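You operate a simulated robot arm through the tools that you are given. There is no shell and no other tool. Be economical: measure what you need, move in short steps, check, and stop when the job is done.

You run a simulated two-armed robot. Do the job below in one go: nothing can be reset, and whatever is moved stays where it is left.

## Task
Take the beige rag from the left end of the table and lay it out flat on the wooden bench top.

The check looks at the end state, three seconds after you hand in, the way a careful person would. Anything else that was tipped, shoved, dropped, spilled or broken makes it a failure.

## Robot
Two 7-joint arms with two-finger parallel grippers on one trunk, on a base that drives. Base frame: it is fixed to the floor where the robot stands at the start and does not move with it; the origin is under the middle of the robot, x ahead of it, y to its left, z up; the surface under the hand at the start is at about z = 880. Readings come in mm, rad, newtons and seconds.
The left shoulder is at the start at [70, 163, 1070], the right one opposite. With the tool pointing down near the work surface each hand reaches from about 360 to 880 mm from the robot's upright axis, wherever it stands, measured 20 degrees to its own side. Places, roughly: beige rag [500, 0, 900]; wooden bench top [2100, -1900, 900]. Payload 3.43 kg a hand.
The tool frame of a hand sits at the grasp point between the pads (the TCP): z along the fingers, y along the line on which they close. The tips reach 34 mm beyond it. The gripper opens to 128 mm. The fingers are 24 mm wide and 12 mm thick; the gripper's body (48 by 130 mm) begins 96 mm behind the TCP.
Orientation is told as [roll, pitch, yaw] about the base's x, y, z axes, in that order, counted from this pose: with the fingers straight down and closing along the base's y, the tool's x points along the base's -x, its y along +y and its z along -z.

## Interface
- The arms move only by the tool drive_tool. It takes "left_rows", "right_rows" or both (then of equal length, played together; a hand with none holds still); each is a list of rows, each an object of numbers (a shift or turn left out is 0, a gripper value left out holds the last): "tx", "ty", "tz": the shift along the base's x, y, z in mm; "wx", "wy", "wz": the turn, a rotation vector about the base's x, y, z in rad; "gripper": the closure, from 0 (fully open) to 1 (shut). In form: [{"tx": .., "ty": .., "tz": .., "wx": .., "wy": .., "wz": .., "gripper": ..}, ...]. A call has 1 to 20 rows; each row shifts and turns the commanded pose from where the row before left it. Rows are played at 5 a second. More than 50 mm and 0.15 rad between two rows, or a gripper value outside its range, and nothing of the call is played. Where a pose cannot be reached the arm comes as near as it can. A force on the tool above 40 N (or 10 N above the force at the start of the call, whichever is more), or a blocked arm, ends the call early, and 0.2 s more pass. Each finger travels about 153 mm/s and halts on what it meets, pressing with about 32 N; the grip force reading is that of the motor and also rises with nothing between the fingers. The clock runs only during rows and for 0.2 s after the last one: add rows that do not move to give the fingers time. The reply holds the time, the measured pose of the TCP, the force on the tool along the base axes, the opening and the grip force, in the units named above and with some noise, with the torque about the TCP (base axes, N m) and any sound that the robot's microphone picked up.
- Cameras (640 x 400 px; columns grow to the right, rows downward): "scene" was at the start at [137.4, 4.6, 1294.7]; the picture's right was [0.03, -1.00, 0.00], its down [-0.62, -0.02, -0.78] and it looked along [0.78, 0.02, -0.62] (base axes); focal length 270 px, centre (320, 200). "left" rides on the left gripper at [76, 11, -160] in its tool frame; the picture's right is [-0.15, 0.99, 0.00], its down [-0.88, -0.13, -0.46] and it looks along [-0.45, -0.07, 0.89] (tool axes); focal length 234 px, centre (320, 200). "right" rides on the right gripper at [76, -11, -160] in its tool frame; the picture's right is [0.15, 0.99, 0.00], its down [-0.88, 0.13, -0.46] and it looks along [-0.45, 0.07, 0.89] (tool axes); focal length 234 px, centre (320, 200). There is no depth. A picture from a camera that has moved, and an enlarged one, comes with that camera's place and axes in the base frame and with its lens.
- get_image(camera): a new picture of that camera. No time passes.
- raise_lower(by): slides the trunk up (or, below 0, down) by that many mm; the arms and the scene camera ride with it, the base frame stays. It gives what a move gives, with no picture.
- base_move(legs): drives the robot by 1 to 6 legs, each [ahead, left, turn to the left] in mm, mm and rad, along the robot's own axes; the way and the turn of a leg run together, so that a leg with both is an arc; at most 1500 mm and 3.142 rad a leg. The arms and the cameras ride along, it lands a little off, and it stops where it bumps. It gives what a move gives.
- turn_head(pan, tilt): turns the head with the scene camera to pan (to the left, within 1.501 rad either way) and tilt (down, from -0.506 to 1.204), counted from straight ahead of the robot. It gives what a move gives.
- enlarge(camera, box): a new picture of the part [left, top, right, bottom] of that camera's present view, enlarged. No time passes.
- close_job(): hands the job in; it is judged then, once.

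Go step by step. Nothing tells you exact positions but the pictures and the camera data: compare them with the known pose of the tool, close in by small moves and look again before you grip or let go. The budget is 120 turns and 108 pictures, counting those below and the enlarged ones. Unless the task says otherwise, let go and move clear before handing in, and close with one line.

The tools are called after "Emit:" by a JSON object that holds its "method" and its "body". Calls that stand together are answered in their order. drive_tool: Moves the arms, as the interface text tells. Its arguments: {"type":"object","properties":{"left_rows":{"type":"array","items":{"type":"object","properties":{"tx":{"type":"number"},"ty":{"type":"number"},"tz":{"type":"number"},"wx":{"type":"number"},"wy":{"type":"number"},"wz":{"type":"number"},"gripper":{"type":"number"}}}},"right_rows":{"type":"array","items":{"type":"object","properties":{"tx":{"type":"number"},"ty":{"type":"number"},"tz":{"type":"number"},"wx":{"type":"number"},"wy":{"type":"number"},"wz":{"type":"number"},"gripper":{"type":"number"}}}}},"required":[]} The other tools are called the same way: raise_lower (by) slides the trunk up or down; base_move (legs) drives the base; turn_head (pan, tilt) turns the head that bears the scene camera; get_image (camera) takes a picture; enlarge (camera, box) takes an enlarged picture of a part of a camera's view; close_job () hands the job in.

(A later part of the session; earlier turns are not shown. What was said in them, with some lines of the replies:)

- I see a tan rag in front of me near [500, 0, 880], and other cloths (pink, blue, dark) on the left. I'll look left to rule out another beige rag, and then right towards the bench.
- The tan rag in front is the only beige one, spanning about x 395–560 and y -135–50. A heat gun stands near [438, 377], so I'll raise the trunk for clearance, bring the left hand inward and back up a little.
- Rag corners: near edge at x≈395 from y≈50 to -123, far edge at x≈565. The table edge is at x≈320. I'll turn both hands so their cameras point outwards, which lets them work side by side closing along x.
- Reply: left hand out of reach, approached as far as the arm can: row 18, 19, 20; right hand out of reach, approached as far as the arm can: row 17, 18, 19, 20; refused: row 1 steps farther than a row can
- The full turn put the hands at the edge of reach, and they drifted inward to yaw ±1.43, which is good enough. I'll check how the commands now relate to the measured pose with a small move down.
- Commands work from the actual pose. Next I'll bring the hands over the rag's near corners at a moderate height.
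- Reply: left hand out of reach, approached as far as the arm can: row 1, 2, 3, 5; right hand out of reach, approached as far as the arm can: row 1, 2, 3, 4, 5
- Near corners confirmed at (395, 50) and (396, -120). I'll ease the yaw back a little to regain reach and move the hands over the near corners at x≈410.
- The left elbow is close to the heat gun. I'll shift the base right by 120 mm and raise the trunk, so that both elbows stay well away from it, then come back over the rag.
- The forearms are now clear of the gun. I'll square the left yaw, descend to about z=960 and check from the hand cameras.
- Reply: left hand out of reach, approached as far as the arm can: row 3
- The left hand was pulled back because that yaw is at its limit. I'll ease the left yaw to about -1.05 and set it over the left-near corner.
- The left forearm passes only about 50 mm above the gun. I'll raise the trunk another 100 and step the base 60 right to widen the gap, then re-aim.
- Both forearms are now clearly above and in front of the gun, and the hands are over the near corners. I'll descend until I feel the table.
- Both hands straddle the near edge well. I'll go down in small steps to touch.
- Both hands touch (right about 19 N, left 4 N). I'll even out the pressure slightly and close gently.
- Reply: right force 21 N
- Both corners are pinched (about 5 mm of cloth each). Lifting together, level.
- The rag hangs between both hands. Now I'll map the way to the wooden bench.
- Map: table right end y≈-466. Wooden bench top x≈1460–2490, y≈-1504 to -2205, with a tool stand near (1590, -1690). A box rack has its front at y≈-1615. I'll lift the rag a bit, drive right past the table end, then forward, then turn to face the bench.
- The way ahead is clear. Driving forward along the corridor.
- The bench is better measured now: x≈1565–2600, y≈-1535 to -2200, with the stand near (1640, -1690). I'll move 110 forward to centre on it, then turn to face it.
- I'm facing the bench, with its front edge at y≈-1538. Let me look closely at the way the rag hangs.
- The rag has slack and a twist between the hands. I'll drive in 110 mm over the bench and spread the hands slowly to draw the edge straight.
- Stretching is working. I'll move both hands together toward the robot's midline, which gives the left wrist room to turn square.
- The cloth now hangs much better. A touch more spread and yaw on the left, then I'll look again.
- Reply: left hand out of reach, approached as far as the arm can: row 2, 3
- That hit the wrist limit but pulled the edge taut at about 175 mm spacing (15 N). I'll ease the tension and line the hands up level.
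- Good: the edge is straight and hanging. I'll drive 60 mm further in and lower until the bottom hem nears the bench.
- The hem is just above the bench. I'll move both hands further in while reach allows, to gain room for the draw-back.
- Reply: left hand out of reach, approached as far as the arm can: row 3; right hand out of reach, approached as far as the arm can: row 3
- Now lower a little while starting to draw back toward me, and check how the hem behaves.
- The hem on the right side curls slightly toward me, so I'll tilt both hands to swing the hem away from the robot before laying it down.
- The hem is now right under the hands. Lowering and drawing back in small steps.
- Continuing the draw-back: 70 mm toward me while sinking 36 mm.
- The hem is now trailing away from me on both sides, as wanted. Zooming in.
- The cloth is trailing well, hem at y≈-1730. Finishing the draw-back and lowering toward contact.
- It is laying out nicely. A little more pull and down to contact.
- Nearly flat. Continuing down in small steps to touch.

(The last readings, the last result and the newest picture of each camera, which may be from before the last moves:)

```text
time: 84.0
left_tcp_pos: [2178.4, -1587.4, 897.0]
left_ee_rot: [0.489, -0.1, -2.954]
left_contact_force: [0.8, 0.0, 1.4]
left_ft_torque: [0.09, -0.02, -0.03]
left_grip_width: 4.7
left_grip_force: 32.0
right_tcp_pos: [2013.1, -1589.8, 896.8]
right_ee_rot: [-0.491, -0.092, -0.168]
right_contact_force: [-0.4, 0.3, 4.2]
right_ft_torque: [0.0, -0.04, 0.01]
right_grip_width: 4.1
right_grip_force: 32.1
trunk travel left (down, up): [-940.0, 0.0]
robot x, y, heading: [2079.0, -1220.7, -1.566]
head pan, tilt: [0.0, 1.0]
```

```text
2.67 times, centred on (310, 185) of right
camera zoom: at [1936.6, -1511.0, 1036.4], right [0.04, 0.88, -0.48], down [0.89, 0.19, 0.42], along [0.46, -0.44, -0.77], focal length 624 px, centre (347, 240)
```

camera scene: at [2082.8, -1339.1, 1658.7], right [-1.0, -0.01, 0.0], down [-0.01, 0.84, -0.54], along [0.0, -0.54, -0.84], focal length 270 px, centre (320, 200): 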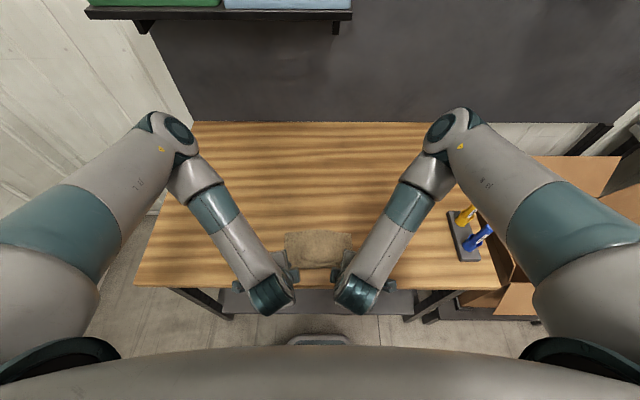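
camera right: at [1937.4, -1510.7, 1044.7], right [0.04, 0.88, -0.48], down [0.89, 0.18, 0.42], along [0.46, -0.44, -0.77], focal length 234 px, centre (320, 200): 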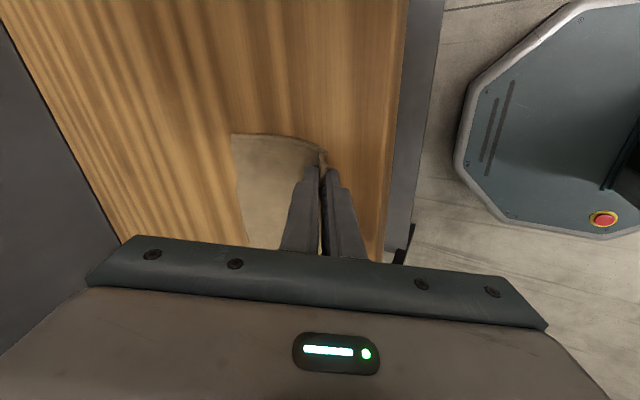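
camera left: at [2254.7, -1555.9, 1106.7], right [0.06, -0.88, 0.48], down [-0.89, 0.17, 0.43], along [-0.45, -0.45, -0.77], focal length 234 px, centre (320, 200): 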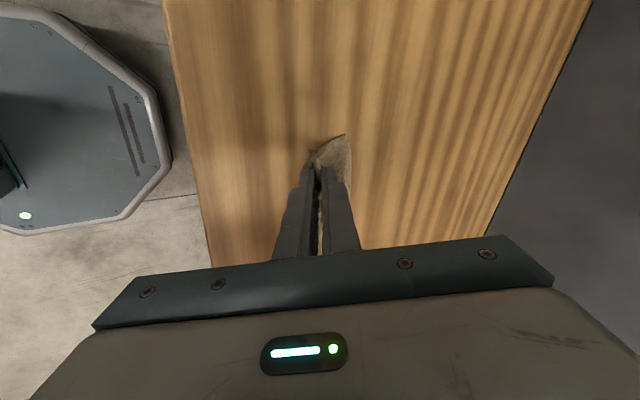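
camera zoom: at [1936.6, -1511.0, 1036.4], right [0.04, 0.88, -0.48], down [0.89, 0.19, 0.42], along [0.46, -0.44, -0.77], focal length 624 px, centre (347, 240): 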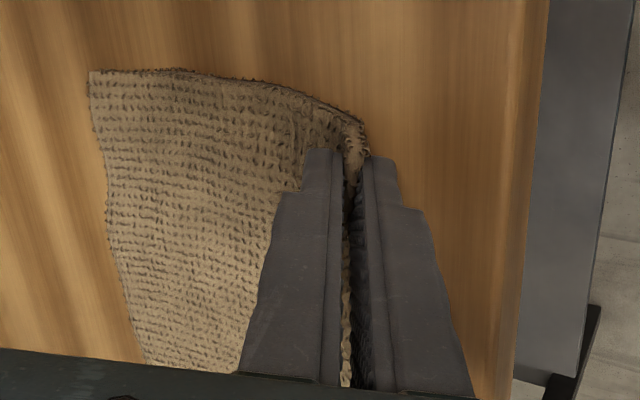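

Both hands touch the bench lightly (top ≈ z 861). I'll release by opening slightly, then withdraw back along the fingers.

Emit:
{"method": "drive_tool", "body": {"left_rows": [{"tz": 2}, {"gripper": 0.9}, {"gripper": 0.8}, {}, {"ty": 3, "tz": 6}, {"ty": 4, "tz": 8}, {"ty": 10, "tz": 20}, {"ty": 10, "tz": 20}, {"ty": 10, "tz": 20}, {}], "right_rows": [{"tz": 2}, {"gripper": 0.9}, {"gripper": 0.8}, {}, {"ty": 3, "tz": 6}, {"ty": 4, "tz": 8}, {"ty": 10, "tz": 20}, {"ty": 10, "tz": 20}, {"ty": 10, "tz": 20}, {}]}}

Emit:
{"method": "get_image", "body": {"camera": "right"}}

Emit:
{"method": "get_image", "body": {"camera": "left"}}

Emit:
{"method": "enlarge", "body": {"camera": "scene", "box": [260, 200, 380, 290]}}

```text
time: 86.2
left_tcp_pos: [2177.7, -1551.1, 973.1]
left_ee_rot: [0.49, -0.101, -2.955]
left_contact_force: [0.3, -0.4, -0.2]
left_ft_torque: [-0.04, -0.01, -0.04]
left_grip_width: 25.5
left_grip_force: 0.1
right_tcp_pos: [2011.7, -1552.7, 972.8]
right_ee_rot: [-0.492, -0.091, -0.169]
right_contact_force: [0.4, -0.1, -0.8]
right_ft_torque: [-0.04, 0.0, 0.01]
right_grip_width: 25.5
right_grip_force: 0.1
trunk travel left (down, up): [-940.0, 0.0]
robot x, y, heading: [2079.7, -1222.1, -1.562]
head pan, tilt: [0.0, 1.0]
```

```text
44 pictures are left
camera right: at [1936.6, -1474.1, 1110.8], right [0.04, 0.88, -0.48], down [0.89, 0.18, 0.42], along [0.46, -0.44, -0.77], focal length 234 px, centre (320, 200)
```

right: 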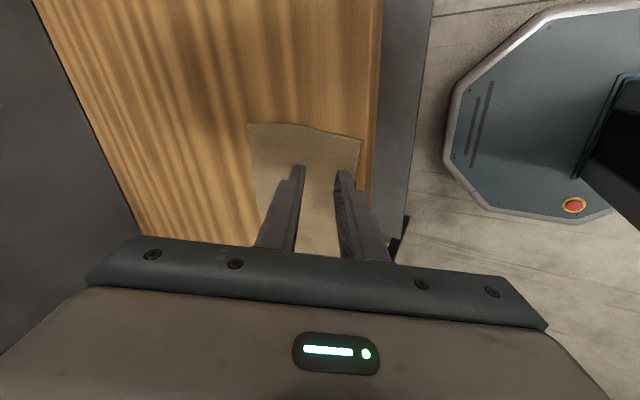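

```text
43 pictures are left
camera left: at [2254.5, -1471.6, 1109.2], right [0.07, -0.88, 0.48], down [-0.89, 0.17, 0.43], along [-0.45, -0.45, -0.77], focal length 234 px, centre (320, 200)
```

left: 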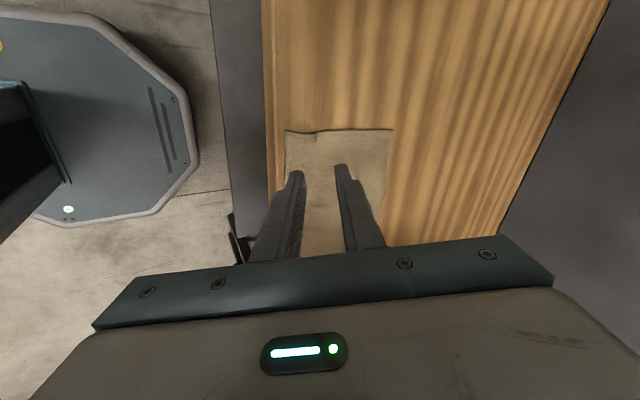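

```text
4.44 times, centred on (320, 245) of scene
camera zoom: at [2083.0, -1339.6, 1658.6], right [-1.0, -0.01, 0.0], down [-0.01, 0.84, -0.54], along [0.0, -0.54, -0.84], focal length 1199 px, centre (320, 0)
```

zoom: 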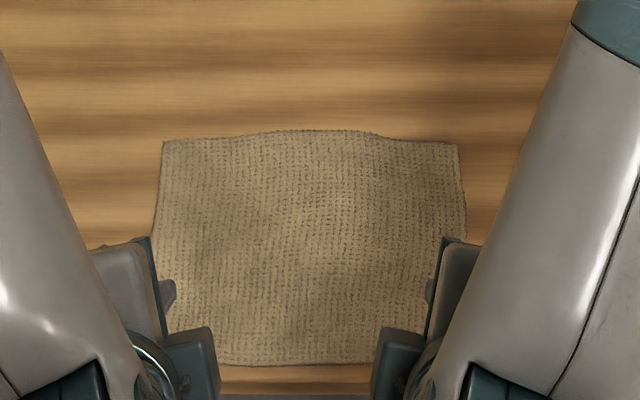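

The rag is released and lies flat on the bench. I'll raise the hands clear, back away and verify.

Emit:
{"method": "drive_tool", "body": {"left_rows": [{"tz": 30}, {"tz": 30}, {"tz": 30}, {"tz": 30}, {}], "right_rows": [{"tz": 30}, {"tz": 30}, {"tz": 30}, {"tz": 30}, {}]}}

Emit:
{"method": "base_move", "body": {"legs": [[-200, 0, 0]]}}

Emit:
{"method": "turn_head", "body": {"pan": 0.0, "tilt": 0.75}}

Emit:
{"method": "get_image", "body": {"camera": "scene"}}

Emit:
{"method": "enlarge", "body": {"camera": "scene", "box": [220, 200, 420, 325]}}

```text
time: 87.5
left_tcp_pos: [2151.5, -1580.0, 1059.4]
left_ee_rot: [0.489, -0.101, -2.954]
left_contact_force: [0.2, -0.8, 0.4]
left_ft_torque: [0.02, 0.02, -0.01]
left_grip_width: 25.7
left_grip_force: 0.0
left hand out of reach, approached as far as the arm can: row 2, 3, 4
right_tcp_pos: [2034.1, -1574.8, 1073.2]
right_ee_rot: [-0.493, -0.091, -0.168]
right_contact_force: [-0.8, 0.0, -0.1]
right_ft_torque: [0.02, -0.03, -0.03]
right_grip_width: 25.6
right_grip_force: 0.1
right hand out of reach, approached as far as the arm can: row 3, 4
trunk travel left (down, up): [-940.0, 0.0]
robot x, y, heading: [2081.5, -1220.7, -1.561]
head pan, tilt: [0.0, 1.0]
```

```text
time: 89.0
left_tcp_pos: [2149.7, -1383.9, 1058.8]
left_ee_rot: [0.487, -0.1, -2.956]
left_contact_force: [0.6, -0.4, -0.4]
left_ft_torque: [0.05, 0.01, 0.03]
left_grip_width: 25.5
left_grip_force: 0.0
right_tcp_pos: [2030.8, -1376.6, 1072.3]
right_ee_rot: [-0.49, -0.092, -0.17]
right_contact_force: [-0.5, -0.4, -0.7]
right_ft_torque: [0.03, 0.01, 0.01]
right_grip_width: 25.8
right_grip_force: 0.1
trunk travel left (down, up): [-940.0, 0.0]
robot x, y, heading: [2078.3, -1021.2, -1.57]
head pan, tilt: [0.0, 1.0]
```

```text
time: 89.8
left_tcp_pos: [2149.4, -1380.2, 1059.8]
left_ee_rot: [0.491, -0.101, -2.959]
left_contact_force: [-0.3, 0.2, 0.3]
left_ft_torque: [0.0, 0.02, 0.0]
left_grip_width: 25.5
left_grip_force: 0.0
right_tcp_pos: [2032.6, -1373.9, 1073.7]
right_ee_rot: [-0.493, -0.092, -0.172]
right_contact_force: [1.1, -0.5, -0.6]
right_ft_torque: [-0.01, 0.03, 0.0]
right_grip_width: 25.5
right_grip_force: 0.2
trunk travel left (down, up): [-940.0, 0.0]
robot x, y, heading: [2083.3, -1022.4, -1.561]
head pan, tilt: [0.0, 0.75]
```

```text
41 pictures are left
camera scene: at [2081.2, -1151.1, 1677.9], right [-1.0, 0.0, 0.0], down [0.0, 0.68, -0.73], along [0.0, -0.73, -0.68], focal length 270 px, centre (320, 200)
```

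scene: 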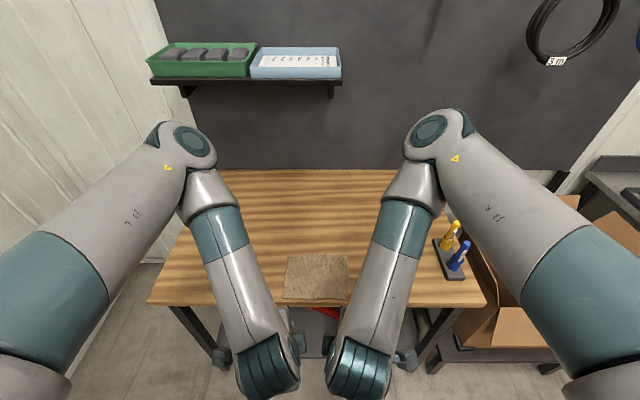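

```text
3.20 times, centred on (320, 262) of scene
camera zoom: at [2081.2, -1151.1, 1677.9], right [-1.0, 0.0, 0.0], down [0.0, 0.68, -0.73], along [0.0, -0.73, -0.68], focal length 863 px, centre (320, 0)
```

zoom: 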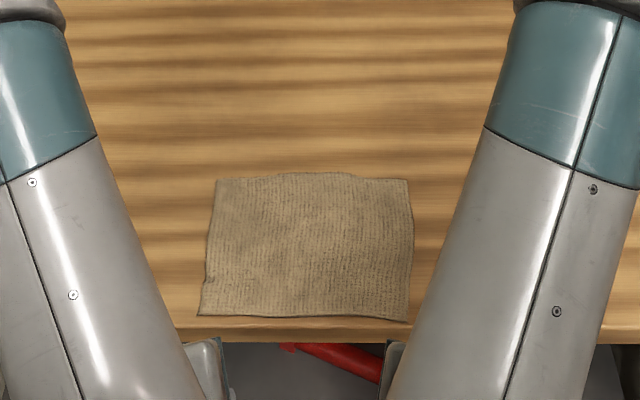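

The rag lies flat, fully on the wooden bench top. The hands are clear and empty, and the tool stand and box are where they were.

Emit:
{"method": "close_job", "body": {}}

```text
The job is handed in.
```

The beige rag is laid out flat on the wooden bench top, about 15–20 mm in from its front edge. I saw nothing else tipped, moved or dropped along the way.
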